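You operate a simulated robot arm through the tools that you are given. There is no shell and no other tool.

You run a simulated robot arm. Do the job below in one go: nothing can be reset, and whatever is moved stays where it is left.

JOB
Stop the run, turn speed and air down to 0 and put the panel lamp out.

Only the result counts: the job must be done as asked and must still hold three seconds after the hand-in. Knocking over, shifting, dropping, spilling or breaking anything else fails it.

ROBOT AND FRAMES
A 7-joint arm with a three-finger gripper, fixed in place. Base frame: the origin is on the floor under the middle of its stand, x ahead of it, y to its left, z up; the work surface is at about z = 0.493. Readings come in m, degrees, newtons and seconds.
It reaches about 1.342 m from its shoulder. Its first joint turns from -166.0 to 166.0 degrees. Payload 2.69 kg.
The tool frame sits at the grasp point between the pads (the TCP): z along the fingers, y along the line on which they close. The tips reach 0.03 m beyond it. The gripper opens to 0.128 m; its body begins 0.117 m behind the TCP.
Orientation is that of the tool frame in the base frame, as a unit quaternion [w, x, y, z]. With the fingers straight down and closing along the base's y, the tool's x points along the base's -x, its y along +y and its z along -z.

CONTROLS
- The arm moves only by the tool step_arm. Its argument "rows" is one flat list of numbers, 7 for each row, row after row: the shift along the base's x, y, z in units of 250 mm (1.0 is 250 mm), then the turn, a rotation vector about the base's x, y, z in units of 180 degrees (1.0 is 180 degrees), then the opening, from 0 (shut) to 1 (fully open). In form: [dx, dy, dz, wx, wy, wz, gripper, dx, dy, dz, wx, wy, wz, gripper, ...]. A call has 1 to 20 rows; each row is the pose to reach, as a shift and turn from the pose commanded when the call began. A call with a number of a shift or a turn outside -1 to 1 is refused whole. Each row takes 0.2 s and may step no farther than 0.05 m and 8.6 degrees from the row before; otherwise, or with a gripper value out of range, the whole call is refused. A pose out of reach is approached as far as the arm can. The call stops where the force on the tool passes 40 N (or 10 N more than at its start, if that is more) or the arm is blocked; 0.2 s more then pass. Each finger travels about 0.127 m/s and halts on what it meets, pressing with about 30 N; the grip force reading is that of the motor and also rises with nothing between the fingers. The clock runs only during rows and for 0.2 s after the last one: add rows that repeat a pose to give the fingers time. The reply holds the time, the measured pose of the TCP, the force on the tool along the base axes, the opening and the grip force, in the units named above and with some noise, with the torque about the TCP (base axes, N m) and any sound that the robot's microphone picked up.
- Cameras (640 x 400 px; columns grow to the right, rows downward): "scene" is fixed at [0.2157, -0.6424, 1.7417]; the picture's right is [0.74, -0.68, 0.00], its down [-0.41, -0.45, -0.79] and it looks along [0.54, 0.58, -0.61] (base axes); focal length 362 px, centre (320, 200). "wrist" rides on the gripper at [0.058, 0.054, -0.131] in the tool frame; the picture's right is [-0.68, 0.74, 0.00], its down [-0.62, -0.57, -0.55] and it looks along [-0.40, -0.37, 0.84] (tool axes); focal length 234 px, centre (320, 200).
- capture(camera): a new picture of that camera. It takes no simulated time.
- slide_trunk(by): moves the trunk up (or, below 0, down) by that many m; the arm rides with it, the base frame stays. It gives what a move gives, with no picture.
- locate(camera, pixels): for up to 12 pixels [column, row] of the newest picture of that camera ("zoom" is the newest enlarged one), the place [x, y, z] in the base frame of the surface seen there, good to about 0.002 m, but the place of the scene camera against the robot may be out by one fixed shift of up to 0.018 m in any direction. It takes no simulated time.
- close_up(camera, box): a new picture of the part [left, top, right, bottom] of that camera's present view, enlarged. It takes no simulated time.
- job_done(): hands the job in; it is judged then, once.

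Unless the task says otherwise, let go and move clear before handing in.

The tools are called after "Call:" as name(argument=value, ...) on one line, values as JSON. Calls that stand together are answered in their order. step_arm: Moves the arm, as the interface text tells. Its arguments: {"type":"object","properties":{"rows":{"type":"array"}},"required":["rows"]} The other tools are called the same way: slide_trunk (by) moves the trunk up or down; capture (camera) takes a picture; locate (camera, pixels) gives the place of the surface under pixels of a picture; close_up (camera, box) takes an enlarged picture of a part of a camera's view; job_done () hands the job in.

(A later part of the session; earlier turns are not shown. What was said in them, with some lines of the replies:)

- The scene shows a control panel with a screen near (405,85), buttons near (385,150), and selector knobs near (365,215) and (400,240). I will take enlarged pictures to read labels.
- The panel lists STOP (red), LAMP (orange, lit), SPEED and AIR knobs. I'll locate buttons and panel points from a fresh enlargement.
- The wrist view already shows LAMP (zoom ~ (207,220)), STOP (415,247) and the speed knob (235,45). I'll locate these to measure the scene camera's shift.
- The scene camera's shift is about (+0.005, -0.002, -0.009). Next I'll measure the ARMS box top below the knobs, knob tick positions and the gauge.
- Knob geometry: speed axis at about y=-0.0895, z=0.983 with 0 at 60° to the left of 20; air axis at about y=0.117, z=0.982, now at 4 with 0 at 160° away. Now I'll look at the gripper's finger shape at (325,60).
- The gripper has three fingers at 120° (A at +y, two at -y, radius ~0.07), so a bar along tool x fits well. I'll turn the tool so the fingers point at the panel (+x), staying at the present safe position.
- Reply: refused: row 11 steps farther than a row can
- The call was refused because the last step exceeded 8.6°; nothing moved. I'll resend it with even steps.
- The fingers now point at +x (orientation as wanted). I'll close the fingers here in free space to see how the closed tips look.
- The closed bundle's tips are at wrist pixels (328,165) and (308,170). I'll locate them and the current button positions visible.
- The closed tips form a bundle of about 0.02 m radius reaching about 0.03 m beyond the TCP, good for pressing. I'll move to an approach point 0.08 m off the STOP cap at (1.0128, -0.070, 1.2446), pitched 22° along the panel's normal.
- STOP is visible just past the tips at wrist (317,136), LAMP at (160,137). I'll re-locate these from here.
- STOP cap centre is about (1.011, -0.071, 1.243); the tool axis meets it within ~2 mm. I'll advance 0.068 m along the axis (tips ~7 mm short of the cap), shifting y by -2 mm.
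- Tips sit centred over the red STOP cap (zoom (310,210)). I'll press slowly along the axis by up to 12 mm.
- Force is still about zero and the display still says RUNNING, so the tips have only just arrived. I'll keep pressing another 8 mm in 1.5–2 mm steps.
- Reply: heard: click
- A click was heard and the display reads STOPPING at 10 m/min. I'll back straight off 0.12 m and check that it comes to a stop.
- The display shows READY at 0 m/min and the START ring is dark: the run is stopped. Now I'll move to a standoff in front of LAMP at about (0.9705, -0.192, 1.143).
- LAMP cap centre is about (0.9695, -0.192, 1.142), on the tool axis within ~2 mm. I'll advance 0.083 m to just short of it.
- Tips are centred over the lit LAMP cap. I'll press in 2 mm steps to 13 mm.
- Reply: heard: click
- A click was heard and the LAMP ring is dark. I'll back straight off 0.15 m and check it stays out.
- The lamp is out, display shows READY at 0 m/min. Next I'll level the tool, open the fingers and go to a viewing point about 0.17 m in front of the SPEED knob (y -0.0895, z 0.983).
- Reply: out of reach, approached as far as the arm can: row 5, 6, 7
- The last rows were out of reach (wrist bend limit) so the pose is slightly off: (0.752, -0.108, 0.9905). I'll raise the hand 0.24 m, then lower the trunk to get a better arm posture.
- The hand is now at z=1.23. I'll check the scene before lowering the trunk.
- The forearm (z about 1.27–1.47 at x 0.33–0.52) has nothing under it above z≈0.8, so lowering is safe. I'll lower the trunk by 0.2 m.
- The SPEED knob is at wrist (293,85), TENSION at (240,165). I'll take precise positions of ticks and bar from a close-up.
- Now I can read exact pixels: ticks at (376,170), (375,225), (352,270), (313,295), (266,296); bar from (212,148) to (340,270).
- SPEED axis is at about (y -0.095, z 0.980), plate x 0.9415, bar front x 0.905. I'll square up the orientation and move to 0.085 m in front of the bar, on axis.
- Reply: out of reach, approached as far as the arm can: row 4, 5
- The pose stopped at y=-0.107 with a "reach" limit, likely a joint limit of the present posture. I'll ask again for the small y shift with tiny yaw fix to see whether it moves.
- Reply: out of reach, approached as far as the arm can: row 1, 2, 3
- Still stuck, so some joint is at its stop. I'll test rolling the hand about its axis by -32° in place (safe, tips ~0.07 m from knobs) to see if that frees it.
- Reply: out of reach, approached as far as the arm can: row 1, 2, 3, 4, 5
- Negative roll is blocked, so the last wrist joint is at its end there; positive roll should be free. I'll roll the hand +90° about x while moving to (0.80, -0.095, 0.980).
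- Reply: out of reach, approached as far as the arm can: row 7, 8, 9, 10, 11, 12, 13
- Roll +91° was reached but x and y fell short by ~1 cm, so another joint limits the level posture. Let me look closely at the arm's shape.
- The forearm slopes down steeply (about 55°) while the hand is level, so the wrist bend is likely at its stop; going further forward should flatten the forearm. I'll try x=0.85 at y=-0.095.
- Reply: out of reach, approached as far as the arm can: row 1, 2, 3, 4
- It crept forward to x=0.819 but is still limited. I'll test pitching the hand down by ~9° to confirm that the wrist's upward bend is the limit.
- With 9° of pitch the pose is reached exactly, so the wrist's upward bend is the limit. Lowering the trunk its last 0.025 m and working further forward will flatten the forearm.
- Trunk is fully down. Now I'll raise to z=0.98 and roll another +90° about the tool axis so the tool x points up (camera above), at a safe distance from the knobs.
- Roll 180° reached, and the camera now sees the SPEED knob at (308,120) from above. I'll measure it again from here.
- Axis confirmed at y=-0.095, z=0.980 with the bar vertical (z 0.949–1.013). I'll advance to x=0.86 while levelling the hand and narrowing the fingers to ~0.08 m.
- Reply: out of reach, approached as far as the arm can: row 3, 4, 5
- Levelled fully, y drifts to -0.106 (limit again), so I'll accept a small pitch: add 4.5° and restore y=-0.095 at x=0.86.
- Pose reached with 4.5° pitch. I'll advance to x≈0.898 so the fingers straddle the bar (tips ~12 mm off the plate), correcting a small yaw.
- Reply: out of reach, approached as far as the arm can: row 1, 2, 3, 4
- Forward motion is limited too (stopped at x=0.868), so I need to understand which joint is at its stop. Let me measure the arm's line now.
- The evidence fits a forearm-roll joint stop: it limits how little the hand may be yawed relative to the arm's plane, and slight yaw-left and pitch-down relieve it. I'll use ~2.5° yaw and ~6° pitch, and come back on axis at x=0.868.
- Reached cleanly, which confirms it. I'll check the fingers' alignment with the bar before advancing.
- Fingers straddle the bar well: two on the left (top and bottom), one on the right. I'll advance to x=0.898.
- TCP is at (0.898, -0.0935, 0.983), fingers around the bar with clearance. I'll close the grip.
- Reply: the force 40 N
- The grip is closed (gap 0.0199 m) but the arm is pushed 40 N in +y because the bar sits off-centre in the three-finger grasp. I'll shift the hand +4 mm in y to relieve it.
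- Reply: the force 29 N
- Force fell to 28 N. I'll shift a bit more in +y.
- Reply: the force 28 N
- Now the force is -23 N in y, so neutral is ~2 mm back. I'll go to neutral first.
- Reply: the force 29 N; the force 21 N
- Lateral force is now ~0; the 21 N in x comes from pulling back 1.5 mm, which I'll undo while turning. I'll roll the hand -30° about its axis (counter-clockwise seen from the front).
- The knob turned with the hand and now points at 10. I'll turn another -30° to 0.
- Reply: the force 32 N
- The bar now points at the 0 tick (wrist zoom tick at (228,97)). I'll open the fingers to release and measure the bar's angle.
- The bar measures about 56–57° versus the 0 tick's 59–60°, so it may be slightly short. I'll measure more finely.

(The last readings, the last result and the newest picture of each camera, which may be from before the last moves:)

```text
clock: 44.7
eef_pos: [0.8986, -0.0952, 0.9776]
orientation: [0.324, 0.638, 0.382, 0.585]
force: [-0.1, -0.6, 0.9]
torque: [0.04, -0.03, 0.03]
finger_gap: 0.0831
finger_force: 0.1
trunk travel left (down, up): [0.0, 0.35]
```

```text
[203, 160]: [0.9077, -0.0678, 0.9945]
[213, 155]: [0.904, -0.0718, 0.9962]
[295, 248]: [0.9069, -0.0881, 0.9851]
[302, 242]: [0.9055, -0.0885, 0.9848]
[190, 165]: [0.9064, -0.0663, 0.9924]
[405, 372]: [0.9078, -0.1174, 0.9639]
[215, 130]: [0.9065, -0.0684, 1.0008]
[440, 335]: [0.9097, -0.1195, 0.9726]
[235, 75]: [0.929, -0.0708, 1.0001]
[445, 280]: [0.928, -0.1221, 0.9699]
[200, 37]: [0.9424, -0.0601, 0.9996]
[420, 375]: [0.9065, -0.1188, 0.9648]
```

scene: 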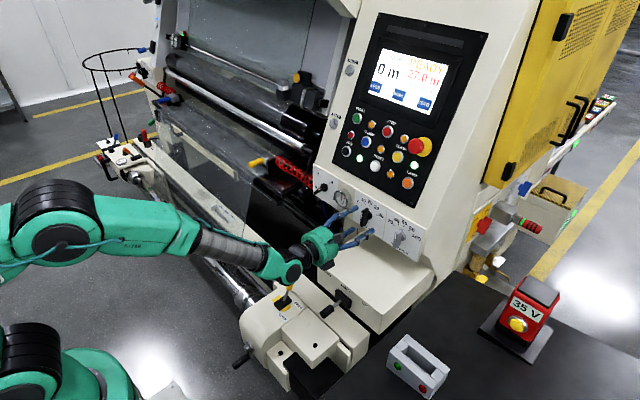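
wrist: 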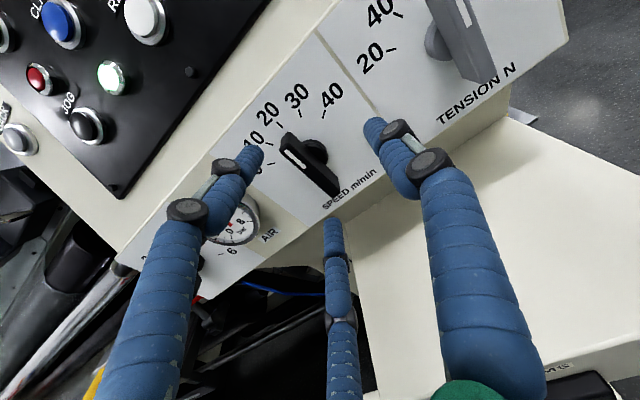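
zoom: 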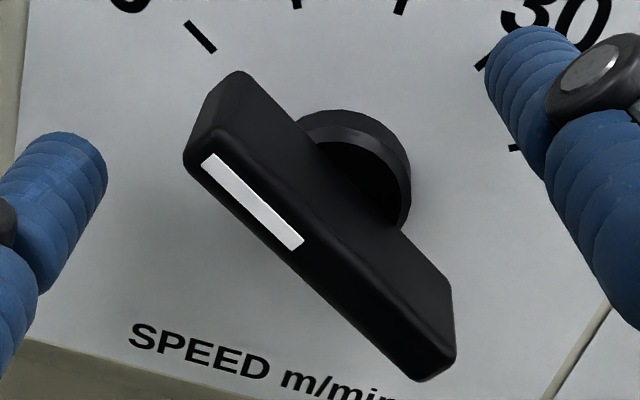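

The bar edges measure 60–61°, exactly at the 0 tick, so SPEED is at 0. I'll back straight out along the tool axis, clear of the knob.

Call:
step_arm(rows=[-0.1, -0.003, 0.01, 0, 0, 0, 0.65, -0.2, -0.006, 0.021, 0, 0, 0, 0.65, -0.3, -0.01, 0.032, 0, 0, 0, 0.65, -0.398, -0.013, 0.042, 0, 0, 0, 0.65, -0.398, -0.013, 0.042, 0, 0, 0, 0.65])

Call:
capture(camera="scene")

Call:
close_up(camera="scene", box=[300, 160, 420, 250])

Call:
close_up(camera="scene", box=[240, 130, 360, 220])

Call:
locate(camera="scene", pixels=[[280, 160], [290, 172], [300, 180], [308, 185], [312, 188], [260, 160], [265, 185], [298, 190], [310, 200], [255, 175], [300, 165], [275, 180]])

```text
clock: 45.9
eef_pos: [0.7977, -0.0984, 0.9879]
orientation: [0.324, 0.638, 0.382, 0.585]
force: [-0.4, -0.5, 0.1]
torque: [0.01, 0.02, -0.03]
finger_gap: 0.083
finger_force: 0.0
trunk travel left (down, up): [0.0, 0.35]
```

```text
taken
```

scene: 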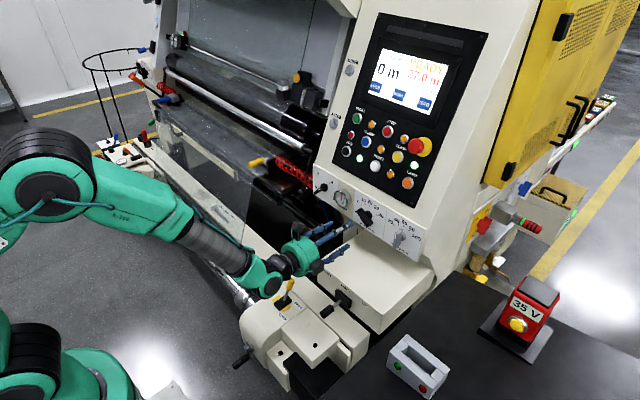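

```text
4.44 times, centred on (360, 205) of scene
```

zoom: 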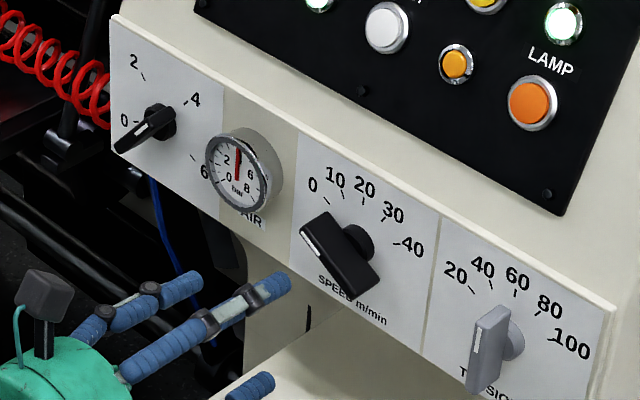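

```text
4.44 times, centred on (300, 175) of scene
```

zoom: 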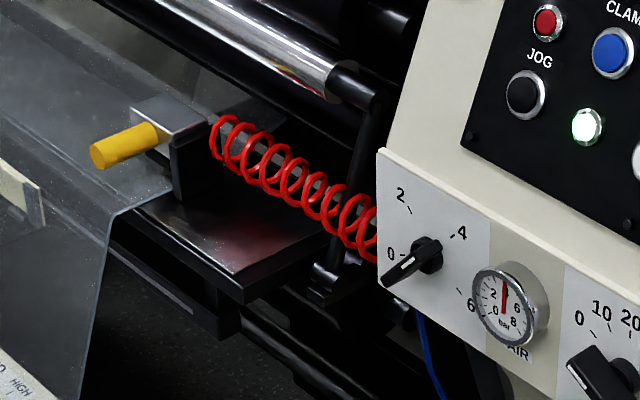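

```text
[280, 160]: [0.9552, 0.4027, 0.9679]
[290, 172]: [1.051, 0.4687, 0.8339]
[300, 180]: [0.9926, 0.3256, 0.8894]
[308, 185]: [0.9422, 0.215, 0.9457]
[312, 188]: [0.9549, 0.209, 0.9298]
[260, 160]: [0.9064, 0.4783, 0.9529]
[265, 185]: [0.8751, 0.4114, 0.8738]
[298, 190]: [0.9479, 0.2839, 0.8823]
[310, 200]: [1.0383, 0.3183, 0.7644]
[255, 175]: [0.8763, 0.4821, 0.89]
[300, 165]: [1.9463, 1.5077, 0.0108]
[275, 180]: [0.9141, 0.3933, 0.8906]
```

The red coil lies behind x≈0.94 and y>0.2, so it is out of the way. Now I'll unwind the forearm roll: raise the hand to (0.70, -0.10, 1.20) while pitching it to point down.

Call:
step_arm(rows=[-0.03, 0, 0.07, 0, 0.03, 0, 0.65, -0.06, 0, 0.14, 0, 0.065, 0, 0.65, -0.09, 0, 0.21, 0, 0.105, 0, 0.65, -0.12, 0, 0.28, 0, 0.145, 0, 0.65, -0.15, 0, 0.35, 0, 0.185, 0, 0.65, -0.18, 0, 0.42, 0, 0.225, 0, 0.65, -0.21, 0, 0.49, 0, 0.265, 0, 0.65, -0.24, 0, 0.56, 0, 0.305, 0, 0.65, -0.28, 0, 0.64, 0, 0.345, 0, 0.65, -0.32, 0, 0.72, 0, 0.385, 0, 0.65, -0.36, 0, 0.8, 0, 0.425, 0, 0.65, -0.39, 0, 0.85, 0, 0.467, 0, 0.65, -0.39, 0, 0.85, 0, 0.467, 0, 0.65])

Call:
capture(camera="scene")

```text
clock: 48.7
eef_pos: [0.7036, -0.0968, 1.201]
orientation: [-0.016, 0.866, 0.501, 0.007]
force: [-0.1, -0.9, 0.0]
torque: [-0.02, 0.01, 0.0]
finger_gap: 0.0831
finger_force: 0.0
out of reach, approached as far as the arm can: row 6, 7
trunk travel left (down, up): [0.0, 0.35]
```

```text
taken
```

scene: 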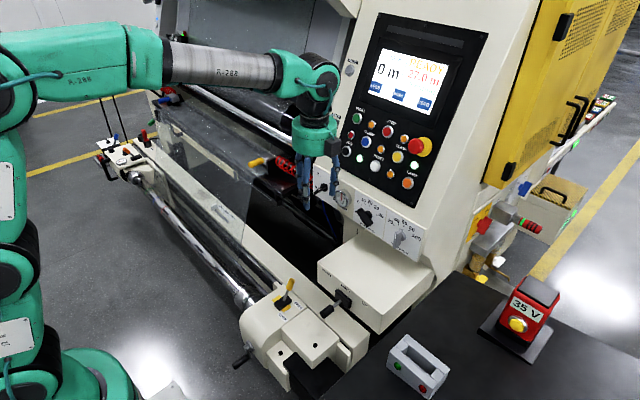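

The hand now points straight down at (0.70, -0.097, 1.20). I'll spin it about the vertical by +100° while shifting left by 0.1 m, checking for limits.

Call:
step_arm(rows=[0, 0.031, 0, 0, 0, 0.0427, 0.65, 0, 0.062, 0, 0, 0, 0.0855, 0.65, 0, 0.092, 0, 0, 0, 0.1282, 0.65, 0, 0.123, 0, 0, 0, 0.1709, 0.65, 0, 0.154, 0, 0, 0, 0.2137, 0.65, 0, 0.185, 0, 0, 0, 0.2564, 0.65, 0, 0.215, 0, 0, 0, 0.2991, 0.65, 0, 0.246, 0, 0, 0, 0.3419, 0.65, 0, 0.277, 0, 0, 0, 0.3846, 0.65, 0, 0.308, 0, 0, 0, 0.4274, 0.65, 0, 0.338, 0, 0, 0, 0.4701, 0.65, 0, 0.369, 0, 0, 0, 0.5128, 0.65, 0, 0.4, 0, 0, 0, 0.5556, 0.65, 0, 0.4, 0, 0, 0, 0.5556, 0.65])

```text
clock: 51.7
eef_pos: [0.7019, 0.0019, 1.2017]
orientation: [-0.016, 0.172, 0.985, -0.006]
force: [0.0, 0.3, -0.7]
torque: [-0.01, 0.02, 0.02]
finger_gap: 0.0831
finger_force: 0.0
trunk travel left (down, up): [0.0, 0.35]
```

No limit met. I'll spin another +100° and shift to y=+0.105.

Call:
step_arm(rows=[0, 0.031, 0, 0, 0, 0.0427, 0.65, 0, 0.062, 0, 0, 0, 0.0855, 0.65, 0, 0.092, 0, 0, 0, 0.1282, 0.65, 0, 0.123, 0, 0, 0, 0.1709, 0.65, 0, 0.154, 0, 0, 0, 0.2137, 0.65, 0, 0.185, 0, 0, 0, 0.2564, 0.65, 0, 0.215, 0, 0, 0, 0.2991, 0.65, 0, 0.246, 0, 0, 0, 0.3419, 0.65, 0, 0.277, 0, 0, 0, 0.3846, 0.65, 0, 0.318, 0, 0, 0, 0.4274, 0.65, 0, 0.348, 0, 0, 0, 0.4701, 0.65, 0, 0.389, 0, 0, 0, 0.5128, 0.65, 0, 0.42, 0, 0, 0, 0.5556, 0.65, 0, 0.42, 0, 0, 0, 0.5556, 0.65])

Call:
capture(camera="scene")

```text
clock: 54.7
eef_pos: [0.7037, 0.1065, 1.201]
orientation: [-0.006, -0.644, 0.765, -0.016]
force: [-0.2, 0.3, -1.1]
torque: [-0.03, 0.0, 0.0]
finger_gap: 0.0834
finger_force: 0.1
trunk travel left (down, up): [0.0, 0.35]
```

```text
taken
```

scene: 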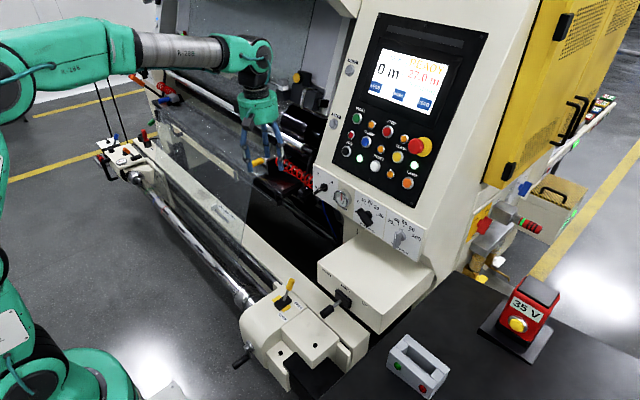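

The hand is at roll -80°, over y=+0.1065. Now I'll pitch it up to near level while moving to (0.80, 0.112, 0.99), passing the forearm's line on the other side.

Call:
step_arm(rows=[0.02, 0.002, -0.03, 0, -0.039, 0, 0.65, 0.05, 0.004, -0.08, 0, -0.078, 0, 0.65, 0.08, 0.006, -0.14, 0, -0.117, 0, 0.65, 0.11, 0.008, -0.21, 0, -0.156, 0, 0.65, 0.15, 0.01, -0.28, 0, -0.195, 0, 0.65, 0.19, 0.012, -0.35, 0, -0.234, 0, 0.65, 0.22, 0.014, -0.42, 0, -0.273, 0, 0.65, 0.26, 0.016, -0.5, 0, -0.312, 0, 0.65, 0.3, 0.018, -0.58, 0, -0.351, 0, 0.65, 0.33, 0.02, -0.66, 0, -0.39, 0, 0.65, 0.36, 0.022, -0.75, 0, -0.43, 0, 0.65, 0.385, 0.022, -0.84, 0, -0.469, 0, 0.65, 0.385, 0.022, -0.84, 0, -0.469, 0, 0.65])

Call:
capture(camera="scene")

Call:
capture(camera="wrist")

```text
clock: 57.5
eef_pos: [0.7967, 0.1132, 0.993]
orientation: [0.511, -0.466, 0.57, -0.445]
force: [-0.6, 0.3, 0.3]
torque: [-0.02, -0.02, -0.02]
finger_gap: 0.0831
finger_force: 0.0
out of reach, approached as far as the arm can: row 10
trunk travel left (down, up): [0.0, 0.35]
```

```text
taken
```

scene: 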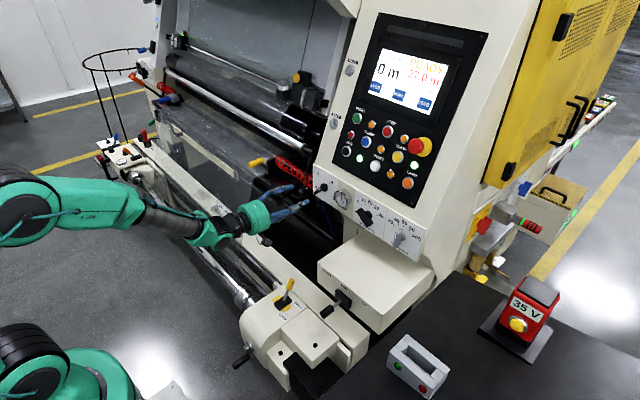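

```text
taken
```

wrist: 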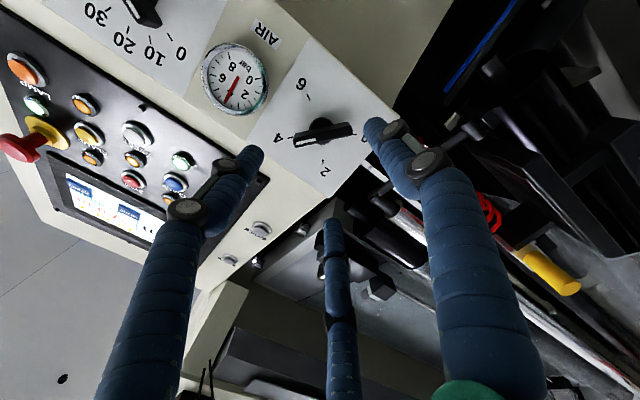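

It worked: the hand is near level at (0.797, 0.113, 0.993) and the AIR knob is at wrist (320,132). I'll measure it.

Call:
close_up(camera="wrist", box=[250, 60, 400, 200])

```text
2.86 times, centred on (325, 130) of wrist
```

zoom: 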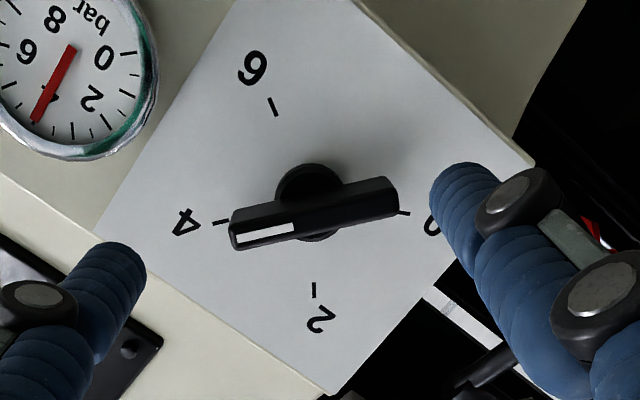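

Call:
locate(camera="zoom", pixels=[[272, 107], [220, 222], [313, 290], [403, 212], [235, 237], [297, 228], [235, 245], [395, 212], [235, 215], [390, 183], [310, 205], [315, 228]])

```text
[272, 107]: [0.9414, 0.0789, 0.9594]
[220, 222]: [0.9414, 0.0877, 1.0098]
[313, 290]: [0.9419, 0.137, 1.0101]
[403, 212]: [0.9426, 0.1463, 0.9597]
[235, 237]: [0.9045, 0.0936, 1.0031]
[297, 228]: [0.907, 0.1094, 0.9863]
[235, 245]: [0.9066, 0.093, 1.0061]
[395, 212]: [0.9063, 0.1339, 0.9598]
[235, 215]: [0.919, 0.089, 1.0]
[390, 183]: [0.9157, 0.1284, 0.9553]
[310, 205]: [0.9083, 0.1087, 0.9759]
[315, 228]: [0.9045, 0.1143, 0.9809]
```

AIR axis is at (y 0.1125, z 0.9795); the bar is at 41° (on 4), matching my present roll by the hand's 120° symmetry. I'll advance to x≈0.86 with a narrower opening, aligned with the bar.

Call:
step_arm(rows=[0.085, -0.004, -0.02, 0, 0, 0, 0.6, 0.17, -0.009, -0.04, 0, 0, 0, 0.55, 0.253, -0.013, -0.058, 0, 0, 0, 0.55, 0.253, -0.013, -0.058, 0, 0, 0, 0.55])

Call:
close_up(camera="wrist", box=[230, 80, 420, 240])

Call:
close_up(camera="scene", box=[250, 150, 390, 250])

```text
clock: 58.5
eef_pos: [0.8623, 0.1081, 0.9751]
orientation: [0.51, -0.466, 0.571, -0.444]
force: [0.3, 0.3, 0.0]
torque: [-0.05, -0.02, 0.0]
finger_gap: 0.0699
finger_force: 0.0
trunk travel left (down, up): [0.0, 0.35]
```

```text
2.50 times, centred on (325, 160) of wrist
```

zoom: 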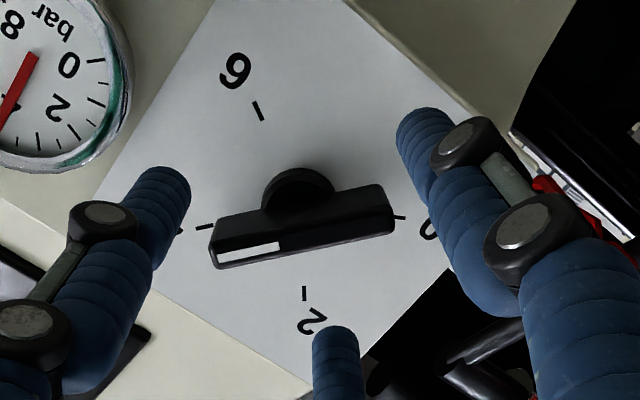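

```text
4.00 times, centred on (320, 200) of scene
```

zoom: 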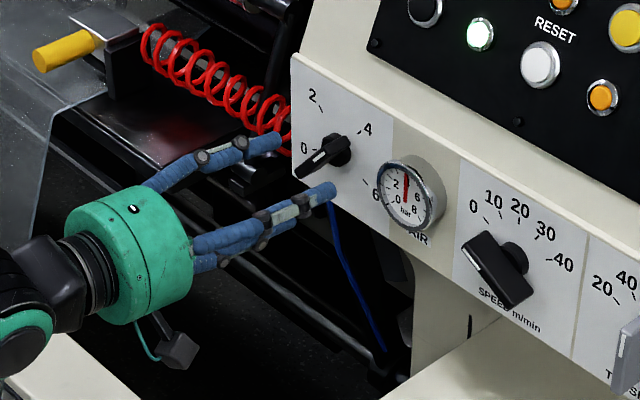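

Measured TCP is (0.862, 0.108, 0.975), about 1–3 mm low; the bar lies parallel between the finger pair and the single finger. I'll advance to x≈0.898 with small y/z corrections.

Call:
step_arm(rows=[0.05, 0.002, 0.004, 0, 0, 0, 0.55, 0.1, 0.004, 0.006, 0, 0, 0, 0.55, 0.143, 0.004, 0.006, 0, 0, 0, 0.55, 0.143, 0.004, 0.006, 0, 0, 0, 0.55])

Call:
close_up(camera="wrist", box=[230, 80, 420, 240])

Call:
close_up(camera="scene", box=[270, 160, 390, 250])

```text
clock: 59.5
eef_pos: [0.8969, 0.1105, 0.9774]
orientation: [0.51, -0.466, 0.571, -0.443]
force: [0.1, 0.5, 0.2]
torque: [0.0, -0.01, 0.01]
finger_gap: 0.0705
finger_force: 0.1
trunk travel left (down, up): [0.0, 0.35]
```

```text
2.50 times, centred on (325, 160) of wrist
```

zoom: 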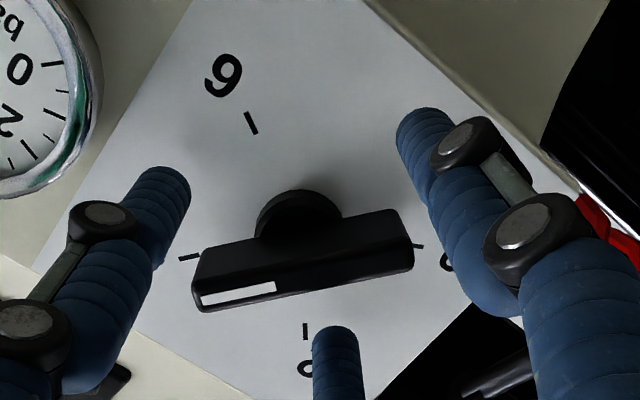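

```text
4.44 times, centred on (330, 205) of scene
```

zoom: 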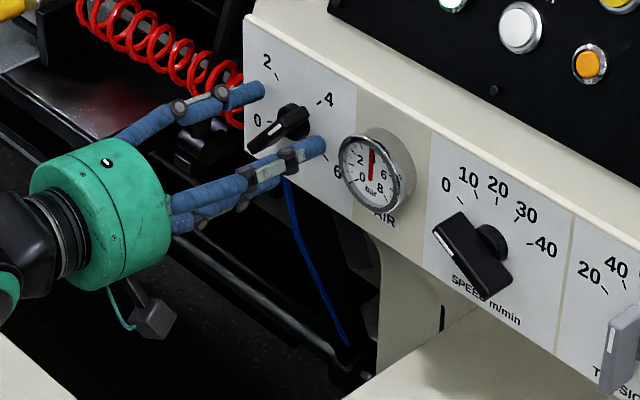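

The fingers surround the bar with the single finger on the upper-left side. I'll close the grip.

Call:
step_arm(rows=[0, 0, 0, 0, 0, 0, 0.3, 0, 0, 0, 0, 0, 0, 0.15, 0, 0, 0, 0, 0, 0, 0.05, 0, 0, 0, 0, 0, 0, 0])

Call:
close_up(camera="wrist", box=[230, 80, 420, 240])

```text
clock: 60.5
eef_pos: [0.897, 0.111, 0.9786]
orientation: [0.511, -0.466, 0.57, -0.444]
force: [4.5, 8.0, 3.2]
torque: [0.0, -0.63, 0.92]
finger_gap: 0.0208
finger_force: 45.5
trunk travel left (down, up): [0.0, 0.35]
```

```text
2.50 times, centred on (325, 160) of wrist
```

zoom: 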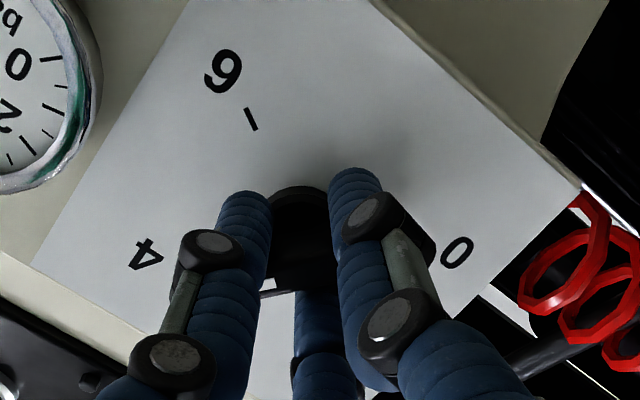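

The grip is well balanced (about 8 N). I'll now roll the hand -40° about its axis, following the small offset arc.

Call:
step_arm(rows=[0, -0.0012, 0.0014, -0.037, 0.0011, 0.0031, 0, 0, -0.0023, 0.0029, -0.0739, 0.0023, 0.0062, 0, 0, -0.0032, 0.0045, -0.1108, 0.0034, 0.0093, 0, 0, -0.0038, 0.0062, -0.1478, 0.0046, 0.0124, 0, 0, -0.0043, 0.008, -0.1847, 0.0057, 0.0156, 0, 0, -0.0046, 0.0098, -0.2216, 0.0069, 0.0187, 0])

Call:
close_up(camera="wrist", box=[230, 80, 420, 240])

Call:
close_up(camera="scene", box=[300, 170, 370, 220])

```text
clock: 61.9
eef_pos: [0.8978, 0.1079, 0.981]
orientation: [-0.327, 0.633, -0.377, 0.593]
force: [12.1, -11.0, 0.1]
torque: [0.01, -0.55, 0.71]
finger_gap: 0.0195
finger_force: 44.8
trunk travel left (down, up): [0.0, 0.35]
```

```text
2.50 times, centred on (325, 160) of wrist
```

zoom: 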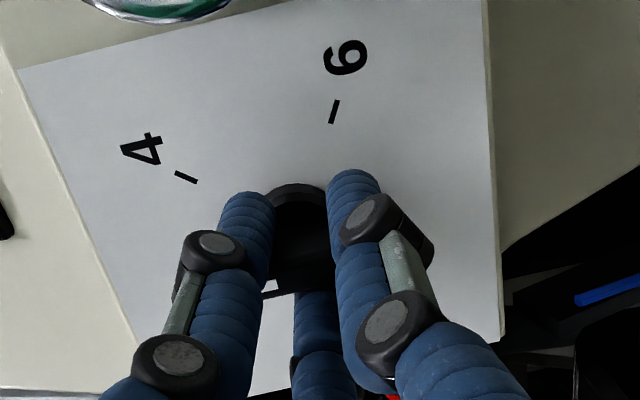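

```text
8.00 times, centred on (335, 195) of scene
```

zoom: 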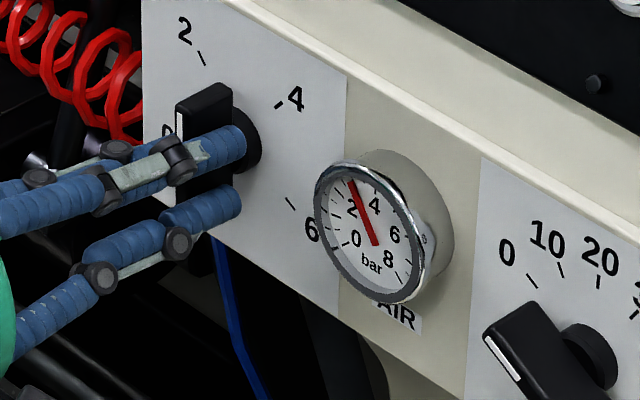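

The gauge has fallen to about 3 bar with the bar upright: it works. I'll continue another -40°.

Call:
step_arm(rows=[0.001, 0, 0.0019, -0.037, 0.0011, 0.0031, 0, 0.002, 0.0001, 0.0037, -0.0739, 0.0023, 0.0062, 0, 0.002, 0.0005, 0.0055, -0.1108, 0.0034, 0.0093, 0, 0.002, 0.0011, 0.0072, -0.1478, 0.0046, 0.0124, 0, 0.002, 0.0019, 0.0089, -0.1847, 0.0057, 0.0156, 0, 0.002, 0.0028, 0.0105, -0.2216, 0.0069, 0.0187, 0])

Call:
close_up(camera="scene", box=[300, 170, 370, 220])

```text
clock: 63.3
eef_pos: [0.8975, 0.1073, 0.9848]
orientation: [-0.103, 0.722, -0.137, 0.67]
force: [0.7, -29.3, 12.7]
torque: [0.05, 0.38, -2.26]
finger_gap: 0.019
finger_force: 44.1
trunk travel left (down, up): [0.0, 0.35]
```

```text
8.00 times, centred on (335, 195) of scene
```

zoom: 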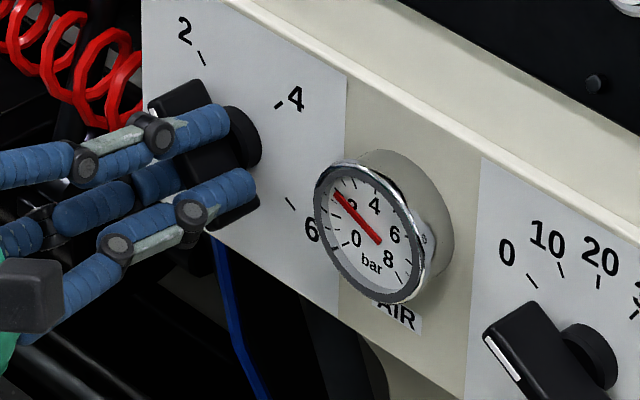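

The gauge reads about 2 bar, but side force is up to 29 N because the slight hand tilt doesn't follow the knob. I'll release and regrip here to re-seat the fingers, with slightly less pitch and a touch more yaw.

Call:
step_arm(rows=[0, 0, 0, 0, 0, 0, 0.2, 0, 0, 0, 0, 0, 0, 0.45, 0, 0, 0, 0, 0, 0, 0.45, 0, 0, 0, 0, -0.005, -0.0035, 0.45, 0, 0, 0, 0, -0.01, -0.007, 0.45, 0, 0, 0, 0, -0.01, -0.007, 0.45])

Call:
close_up(camera="wrist", box=[230, 80, 420, 240])

Call:
close_up(camera="scene", box=[300, 170, 370, 220])

```text
clock: 64.7
eef_pos: [0.8973, 0.1078, 0.9814]
orientation: [-0.098, 0.711, -0.144, 0.681]
force: [0.3, -0.7, 0.2]
torque: [-0.01, 0.01, -0.01]
finger_gap: 0.0576
finger_force: 0.1
trunk travel left (down, up): [0.0, 0.35]
```

```text
2.50 times, centred on (325, 160) of wrist
```

zoom: 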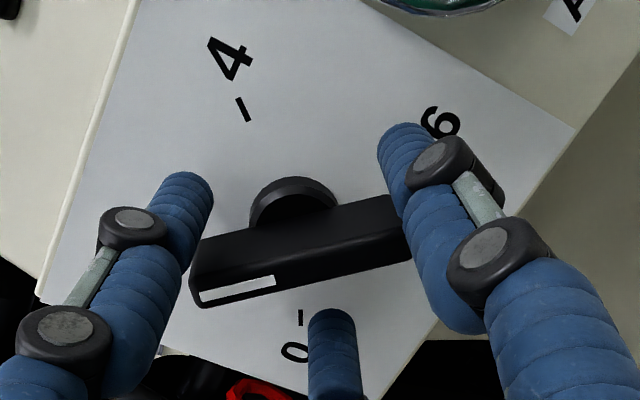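

```text
8.00 times, centred on (335, 195) of scene
```

zoom: 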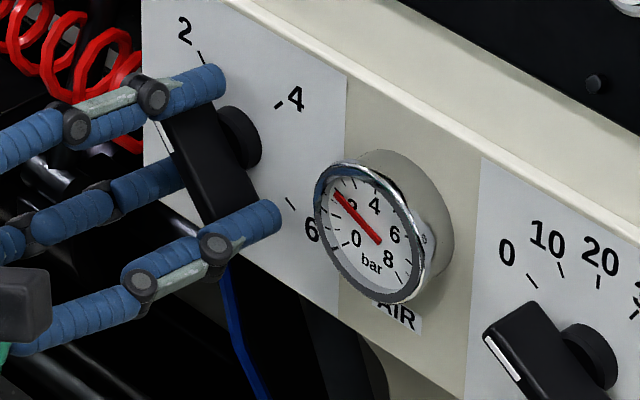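

Released; the gauge stays at 2 and the bar is still parallel to the finger pair. I'll nudge to centre and regrip.

Call:
step_arm(rows=[0, 0.006, 0.004, 0, 0, 0, 0.45, 0, 0.006, 0.004, 0, 0, 0, 0.2, 0, 0.006, 0.004, 0, 0, 0, 0.05, 0, 0.006, 0.004, 0, 0, 0, 0, 0, 0.006, 0.004, 0, 0, 0, 0])

```text
clock: 65.9
eef_pos: [0.8987, 0.1083, 0.9848]
orientation: [-0.1, 0.71, -0.143, 0.682]
force: [7.8, -12.5, 12.3]
torque: [-0.04, 0.05, -0.04]
finger_gap: 0.0191
finger_force: 44.4
trunk travel left (down, up): [0.0, 0.35]
```

The regrip is good (torque near zero, ~12 N). There is room in the joints now to turn rigidly about the knob's own axis, so I'll turn -40° about base x.

Call:
step_arm(rows=[0, -0.0044, 0.004, 0, 0, 0, 0, 0, -0.0022, 0.0054, -0.037, 0, 0, 0, 0, -0.0001, 0.0064, -0.0741, 0, 0, 0, 0, 0.0022, 0.007, -0.1111, 0, 0, 0, 0, 0.0046, 0.0076, -0.1481, 0, 0, 0, 0, 0.0072, 0.0079, -0.1852, 0, 0, 0, 0, 0.0099, 0.0081, -0.2222, 0, 0, 0])

Call:
close_up(camera="scene", box=[300, 170, 370, 220])

```text
clock: 67.5
eef_pos: [0.8984, 0.1124, 0.9866]
orientation: [0.149, 0.702, 0.099, 0.689]
force: [13.7, -5.2, 7.6]
torque: [-0.02, 0.24, -0.33]
finger_gap: 0.0189
finger_force: 43.5
trunk travel left (down, up): [0.0, 0.35]
```

```text
8.00 times, centred on (335, 195) of scene
```

zoom: 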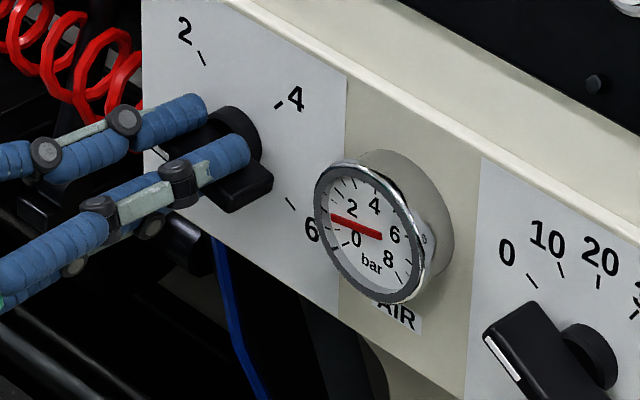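

The gauge reads about 1 bar with low forces. I'll turn the last -40° to 0.

Call:
step_arm(rows=[0.002, 0.0022, -0.0002, -0.037, 0, 0, 0, 0.004, 0.0048, -0.0008, -0.0741, 0, 0, 0, 0.004, 0.007, -0.0018, -0.1111, 0, 0, 0, 0.004, 0.0092, -0.0028, -0.1481, 0, 0, 0, 0.004, 0.0114, -0.0046, -0.1852, 0, 0, 0, 0.004, 0.0136, -0.006, -0.2222, 0, 0, 0, 0.004, 0.0136, -0.006, -0.2222, 0, 0, 0])

Call:
close_up(camera="scene", box=[300, 170, 370, 220])

Call:
close_up(camera="wrist", box=[230, 80, 420, 240])

```text
clock: 69.1
eef_pos: [0.8976, 0.1149, 0.9858]
orientation: [0.381, 0.609, 0.328, 0.614]
force: [-3.4, -11.9, 10.4]
torque: [0.09, 0.09, -0.61]
finger_gap: 0.0187
finger_force: 44.2
trunk travel left (down, up): [0.0, 0.35]
```

```text
8.00 times, centred on (335, 195) of scene
```

zoom: 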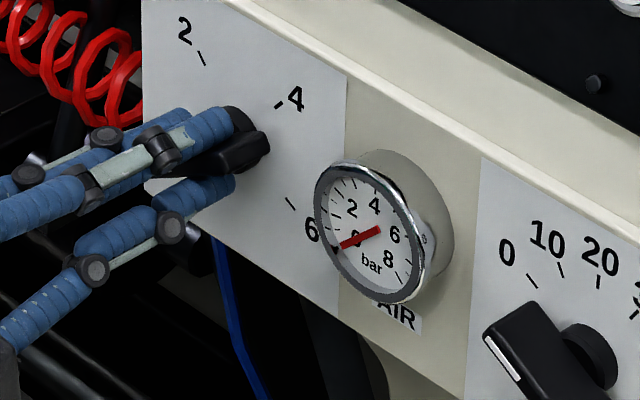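

```text
2.50 times, centred on (325, 160) of wrist
```

zoom: 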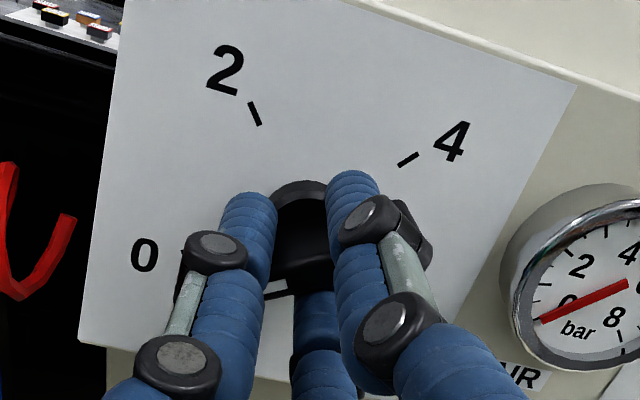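

The gauge needle is at 0. I'll release and measure the knob's angle.

Call:
step_arm(rows=[0, 0, 0, 0, 0, 0, 0.2, 0, 0, 0, 0, 0, 0, 0.45, 0, 0, 0, 0, 0, 0, 0.55, 0, 0, 0, 0, 0, 0, 0.55])

Call:
close_up(camera="wrist", box=[260, 90, 390, 210])

Call:
close_up(camera="scene", box=[300, 170, 370, 220])

```text
clock: 70.1
eef_pos: [0.8988, 0.1159, 0.9847]
orientation: [0.382, 0.609, 0.328, 0.613]
force: [0.4, 0.0, -0.4]
torque: [-0.04, 0.02, -0.01]
finger_gap: 0.0706
finger_force: 0.0
trunk travel left (down, up): [0.0, 0.35]
```

```text
3.33 times, centred on (325, 150) of wrist
```

zoom: 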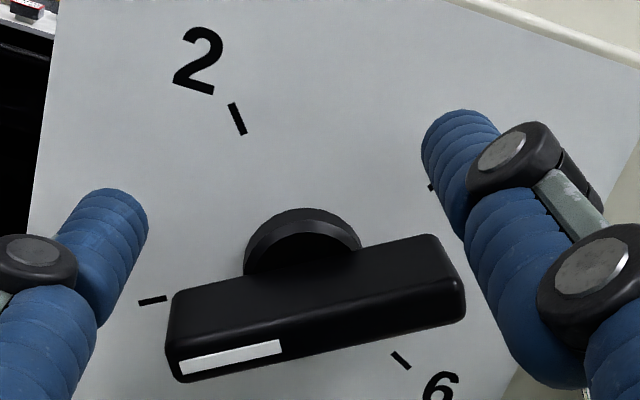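

```text
8.00 times, centred on (335, 195) of scene
```

zoom: 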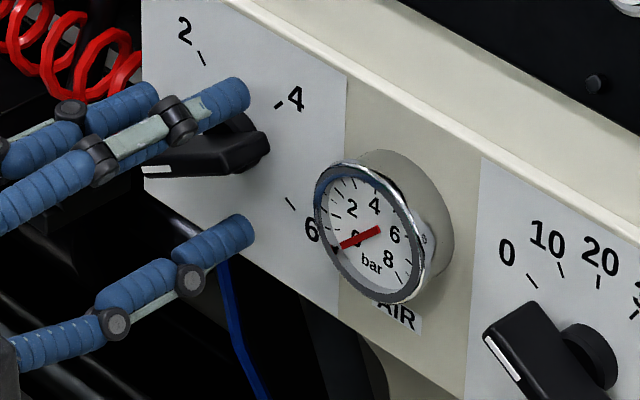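

Call:
close_up(camera="wrist", box=[260, 90, 390, 210])

Call:
locate(camera="zoom", pixels=[[170, 365], [455, 310], [180, 300], [435, 245], [185, 378], [450, 320], [152, 300], [236, 118], [400, 360], [185, 362], [277, 347], [170, 325]])

Call:
close_up(camera="scene", box=[325, 185, 350, 215])

```text
3.33 times, centred on (325, 150) of wrist
```

zoom: 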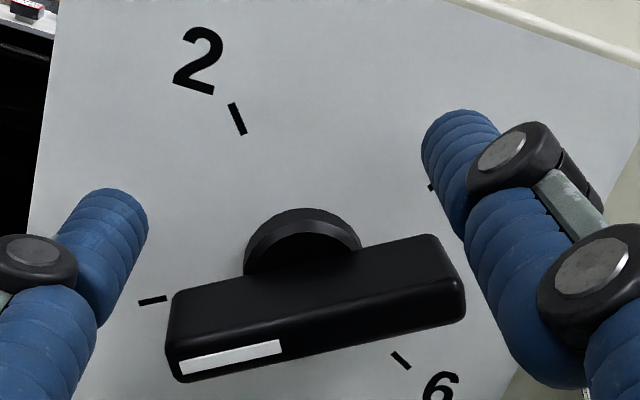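

```text
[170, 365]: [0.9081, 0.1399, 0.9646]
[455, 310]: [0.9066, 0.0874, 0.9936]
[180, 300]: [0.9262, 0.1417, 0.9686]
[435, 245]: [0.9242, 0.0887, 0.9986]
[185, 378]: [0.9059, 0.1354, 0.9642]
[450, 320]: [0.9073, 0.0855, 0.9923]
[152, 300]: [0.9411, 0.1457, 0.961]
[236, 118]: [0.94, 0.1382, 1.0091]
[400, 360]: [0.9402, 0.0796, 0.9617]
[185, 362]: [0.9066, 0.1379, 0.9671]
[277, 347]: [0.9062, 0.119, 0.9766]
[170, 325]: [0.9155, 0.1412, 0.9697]
```

```text
13.33 times, centred on (338, 200) of scene
```

zoom: 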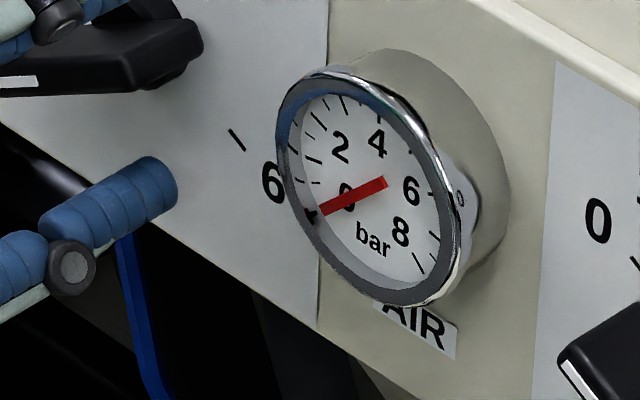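

The bar measures about 119–120° (0 tick at 120°) and the gauge needle sits on 0. I'll back straight out along the tool axis.

Call:
step_arm(rows=[-0.1, 0.006, -0.004, 0, 0, 0, 0.55, -0.2, 0.012, -0.008, 0, 0, 0, 0.55, -0.3, 0.019, -0.013, 0, 0, 0, 0.55, -0.399, 0.025, -0.017, 0, 0, 0, 0.55, -0.399, 0.025, -0.017, 0, 0, 0, 0.55])

Call:
capture(camera="wrist")

Call:
close_up(camera="wrist", box=[240, 70, 400, 210])

Call:
capture(camera="scene")

```text
clock: 71.3
eef_pos: [0.8007, 0.1228, 0.9818]
orientation: [0.381, 0.609, 0.328, 0.614]
force: [0.2, 0.1, -0.4]
torque: [0.02, 0.01, -0.03]
finger_gap: 0.0703
finger_force: 0.2
trunk travel left (down, up): [0.0, 0.35]
```

```text
taken
```

wrist: 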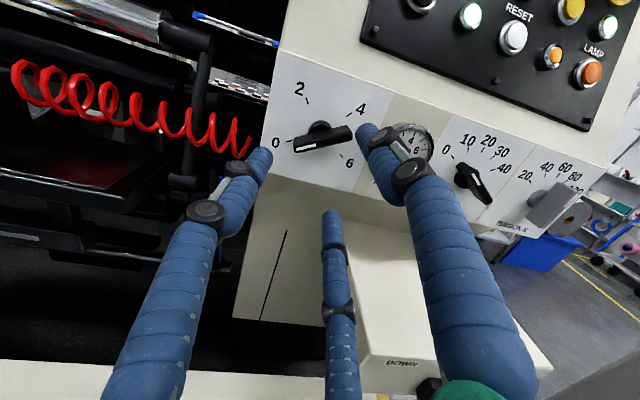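

```text
2.86 times, centred on (320, 140) of wrist
```

zoom: 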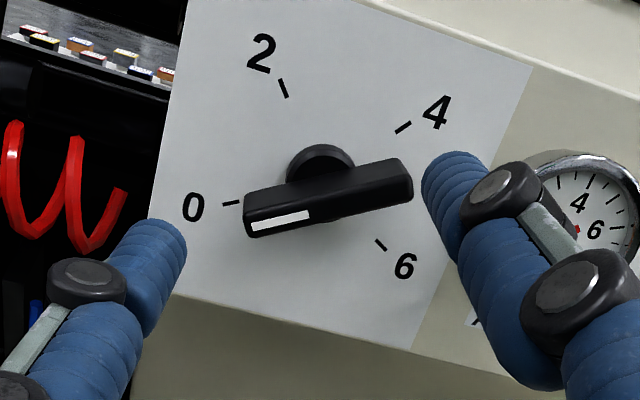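

```text
taken
```

scene: 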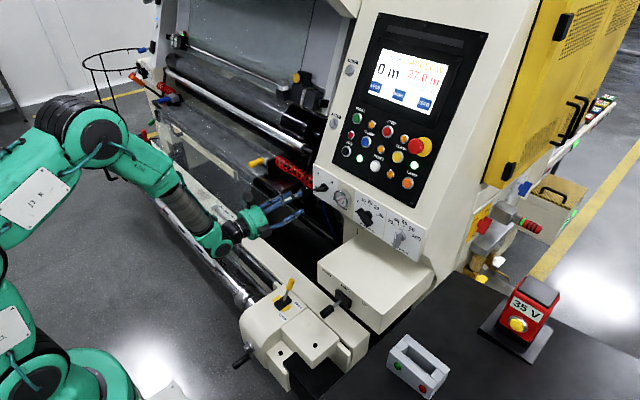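

Clear of the knob. I'll verify everything in scene close-ups: both knobs, gauge, display and lamp.

Call:
close_up(camera="scene", box=[345, 190, 395, 230])

Call:
locate(camera="zoom", pixels=[[185, 225], [265, 350], [180, 240], [240, 180], [330, 320], [210, 270]])

Call:
close_up(camera="scene", box=[305, 175, 355, 210])

Call:
close_up(camera="scene", box=[340, 30, 460, 220])

```text
10.00 times, centred on (370, 210) of scene
```

zoom: 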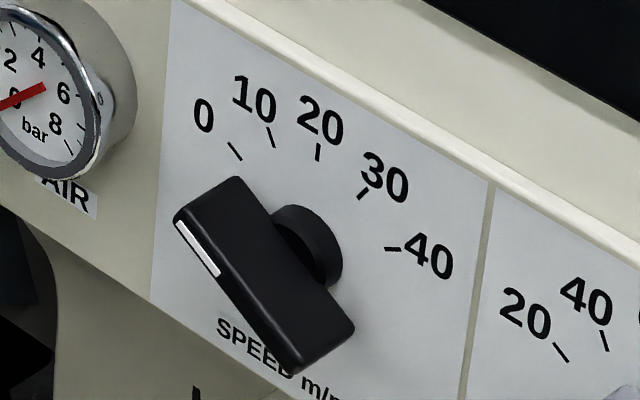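

```text
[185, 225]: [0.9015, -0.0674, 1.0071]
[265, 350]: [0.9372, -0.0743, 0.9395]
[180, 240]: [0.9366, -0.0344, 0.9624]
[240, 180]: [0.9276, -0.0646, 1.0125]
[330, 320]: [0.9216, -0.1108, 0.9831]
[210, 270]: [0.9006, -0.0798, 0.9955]
```

```text
11.43 times, centred on (330, 192) of scene
```

zoom: 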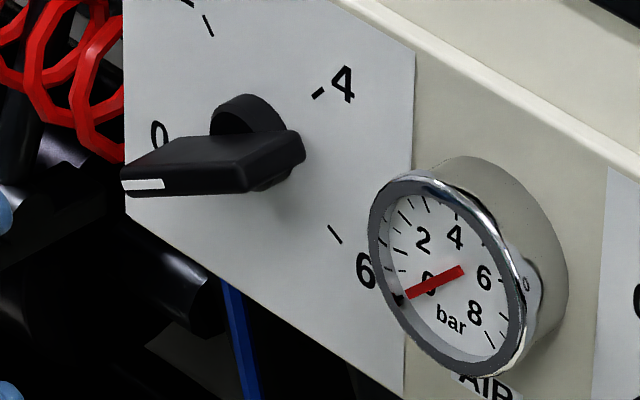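

```text
2.11 times, centred on (400, 125) of scene
```

zoom: 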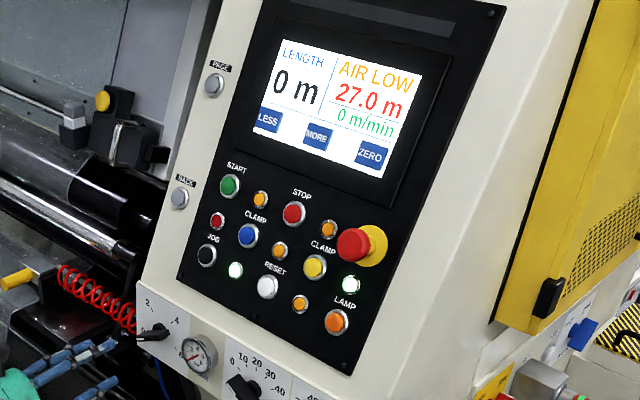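

The display shows AIR LOW at 0 m/min, the lamp is out, the gauge is at 0. One last check of the SPEED bar's angle along its edges.

Call:
close_up(camera="scene", box=[345, 190, 395, 230])

Call:
locate(camera="zoom", pixels=[[179, 224], [217, 274], [180, 215], [285, 355], [236, 183], [346, 325], [200, 240], [280, 345], [226, 192], [330, 335]])

Call:
close_up(camera="scene", box=[305, 175, 355, 210])

Call:
locate(camera="zoom", pixels=[[126, 184], [162, 184], [126, 192], [240, 190], [140, 155], [270, 135], [125, 175], [235, 165], [190, 142], [208, 25]])

```text
10.00 times, centred on (370, 210) of scene
```

zoom: 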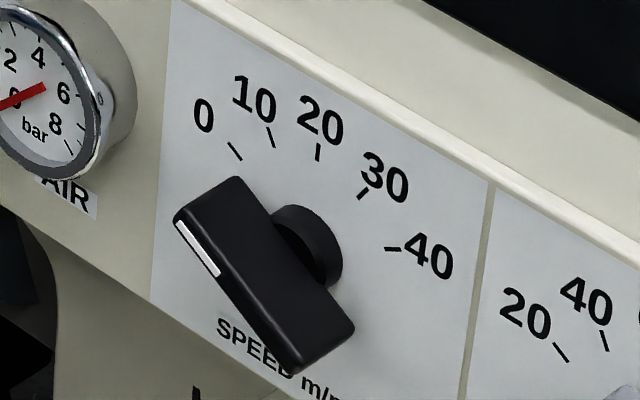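

```text
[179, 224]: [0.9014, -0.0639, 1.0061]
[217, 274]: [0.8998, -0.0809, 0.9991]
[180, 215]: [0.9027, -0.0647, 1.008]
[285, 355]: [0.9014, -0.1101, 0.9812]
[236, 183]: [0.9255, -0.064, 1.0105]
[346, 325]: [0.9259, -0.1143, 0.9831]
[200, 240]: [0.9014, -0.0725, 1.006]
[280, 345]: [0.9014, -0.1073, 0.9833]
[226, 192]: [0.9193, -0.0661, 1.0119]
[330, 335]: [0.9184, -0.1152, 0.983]
```

```text
11.43 times, centred on (330, 192) of scene
```

zoom: 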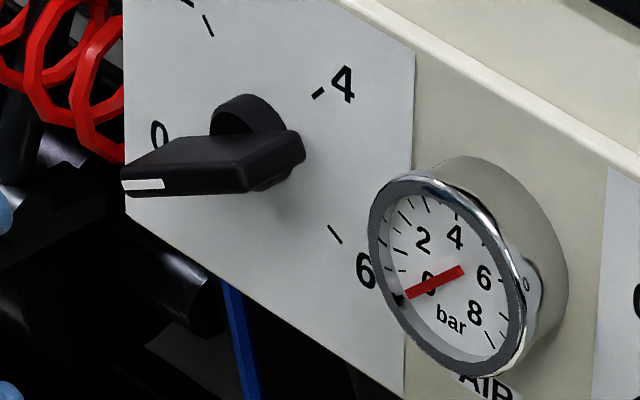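

```text
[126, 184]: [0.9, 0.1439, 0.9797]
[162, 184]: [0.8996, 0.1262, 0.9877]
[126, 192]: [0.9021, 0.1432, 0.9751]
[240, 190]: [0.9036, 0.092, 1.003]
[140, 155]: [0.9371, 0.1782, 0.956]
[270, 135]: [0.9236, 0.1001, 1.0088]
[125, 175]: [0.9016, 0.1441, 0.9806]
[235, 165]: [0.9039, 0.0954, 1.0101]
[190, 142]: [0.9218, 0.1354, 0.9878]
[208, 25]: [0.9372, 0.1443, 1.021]
```

SPEED measures 60° (on the 0 tick), AIR about 120° with the gauge on 0 and AIR LOW shown, the run is stopped at 0 m/min and the lamp is out; the open hand is about 0.1 m clear of the panel. I'm handing in.

Call:
job_done()

```text
The job is handed in.
```

The job is handed in. The run is stopped, speed and air are at 0, and the panel lamp is out.

- **Run:** I pressed STOP once. The display went from RUNNING to READY at 0 m/min, and the START ring went dark.
- **Lamp:** I pressed LAMP once. It was dark when I backed off and still dark in the last picture.
- **Speed:** The SPEED knob turned from 20 to 0. The bar measures about 60°, which is where the 0 tick sits.
- **Air:** The AIR knob turned from 4 to 0. The bar measures 119–120° against the 0 tick at 120°, and the gauge needle rests on 0. The display now reads AIR LOW, as expected with no air.

To reach the knobs I lowered the trunk 0.225 m, to its bottom stop, and left it there. The last pictures showed nothing else moved. The hand is open and about 0.1 m clear of the panel.
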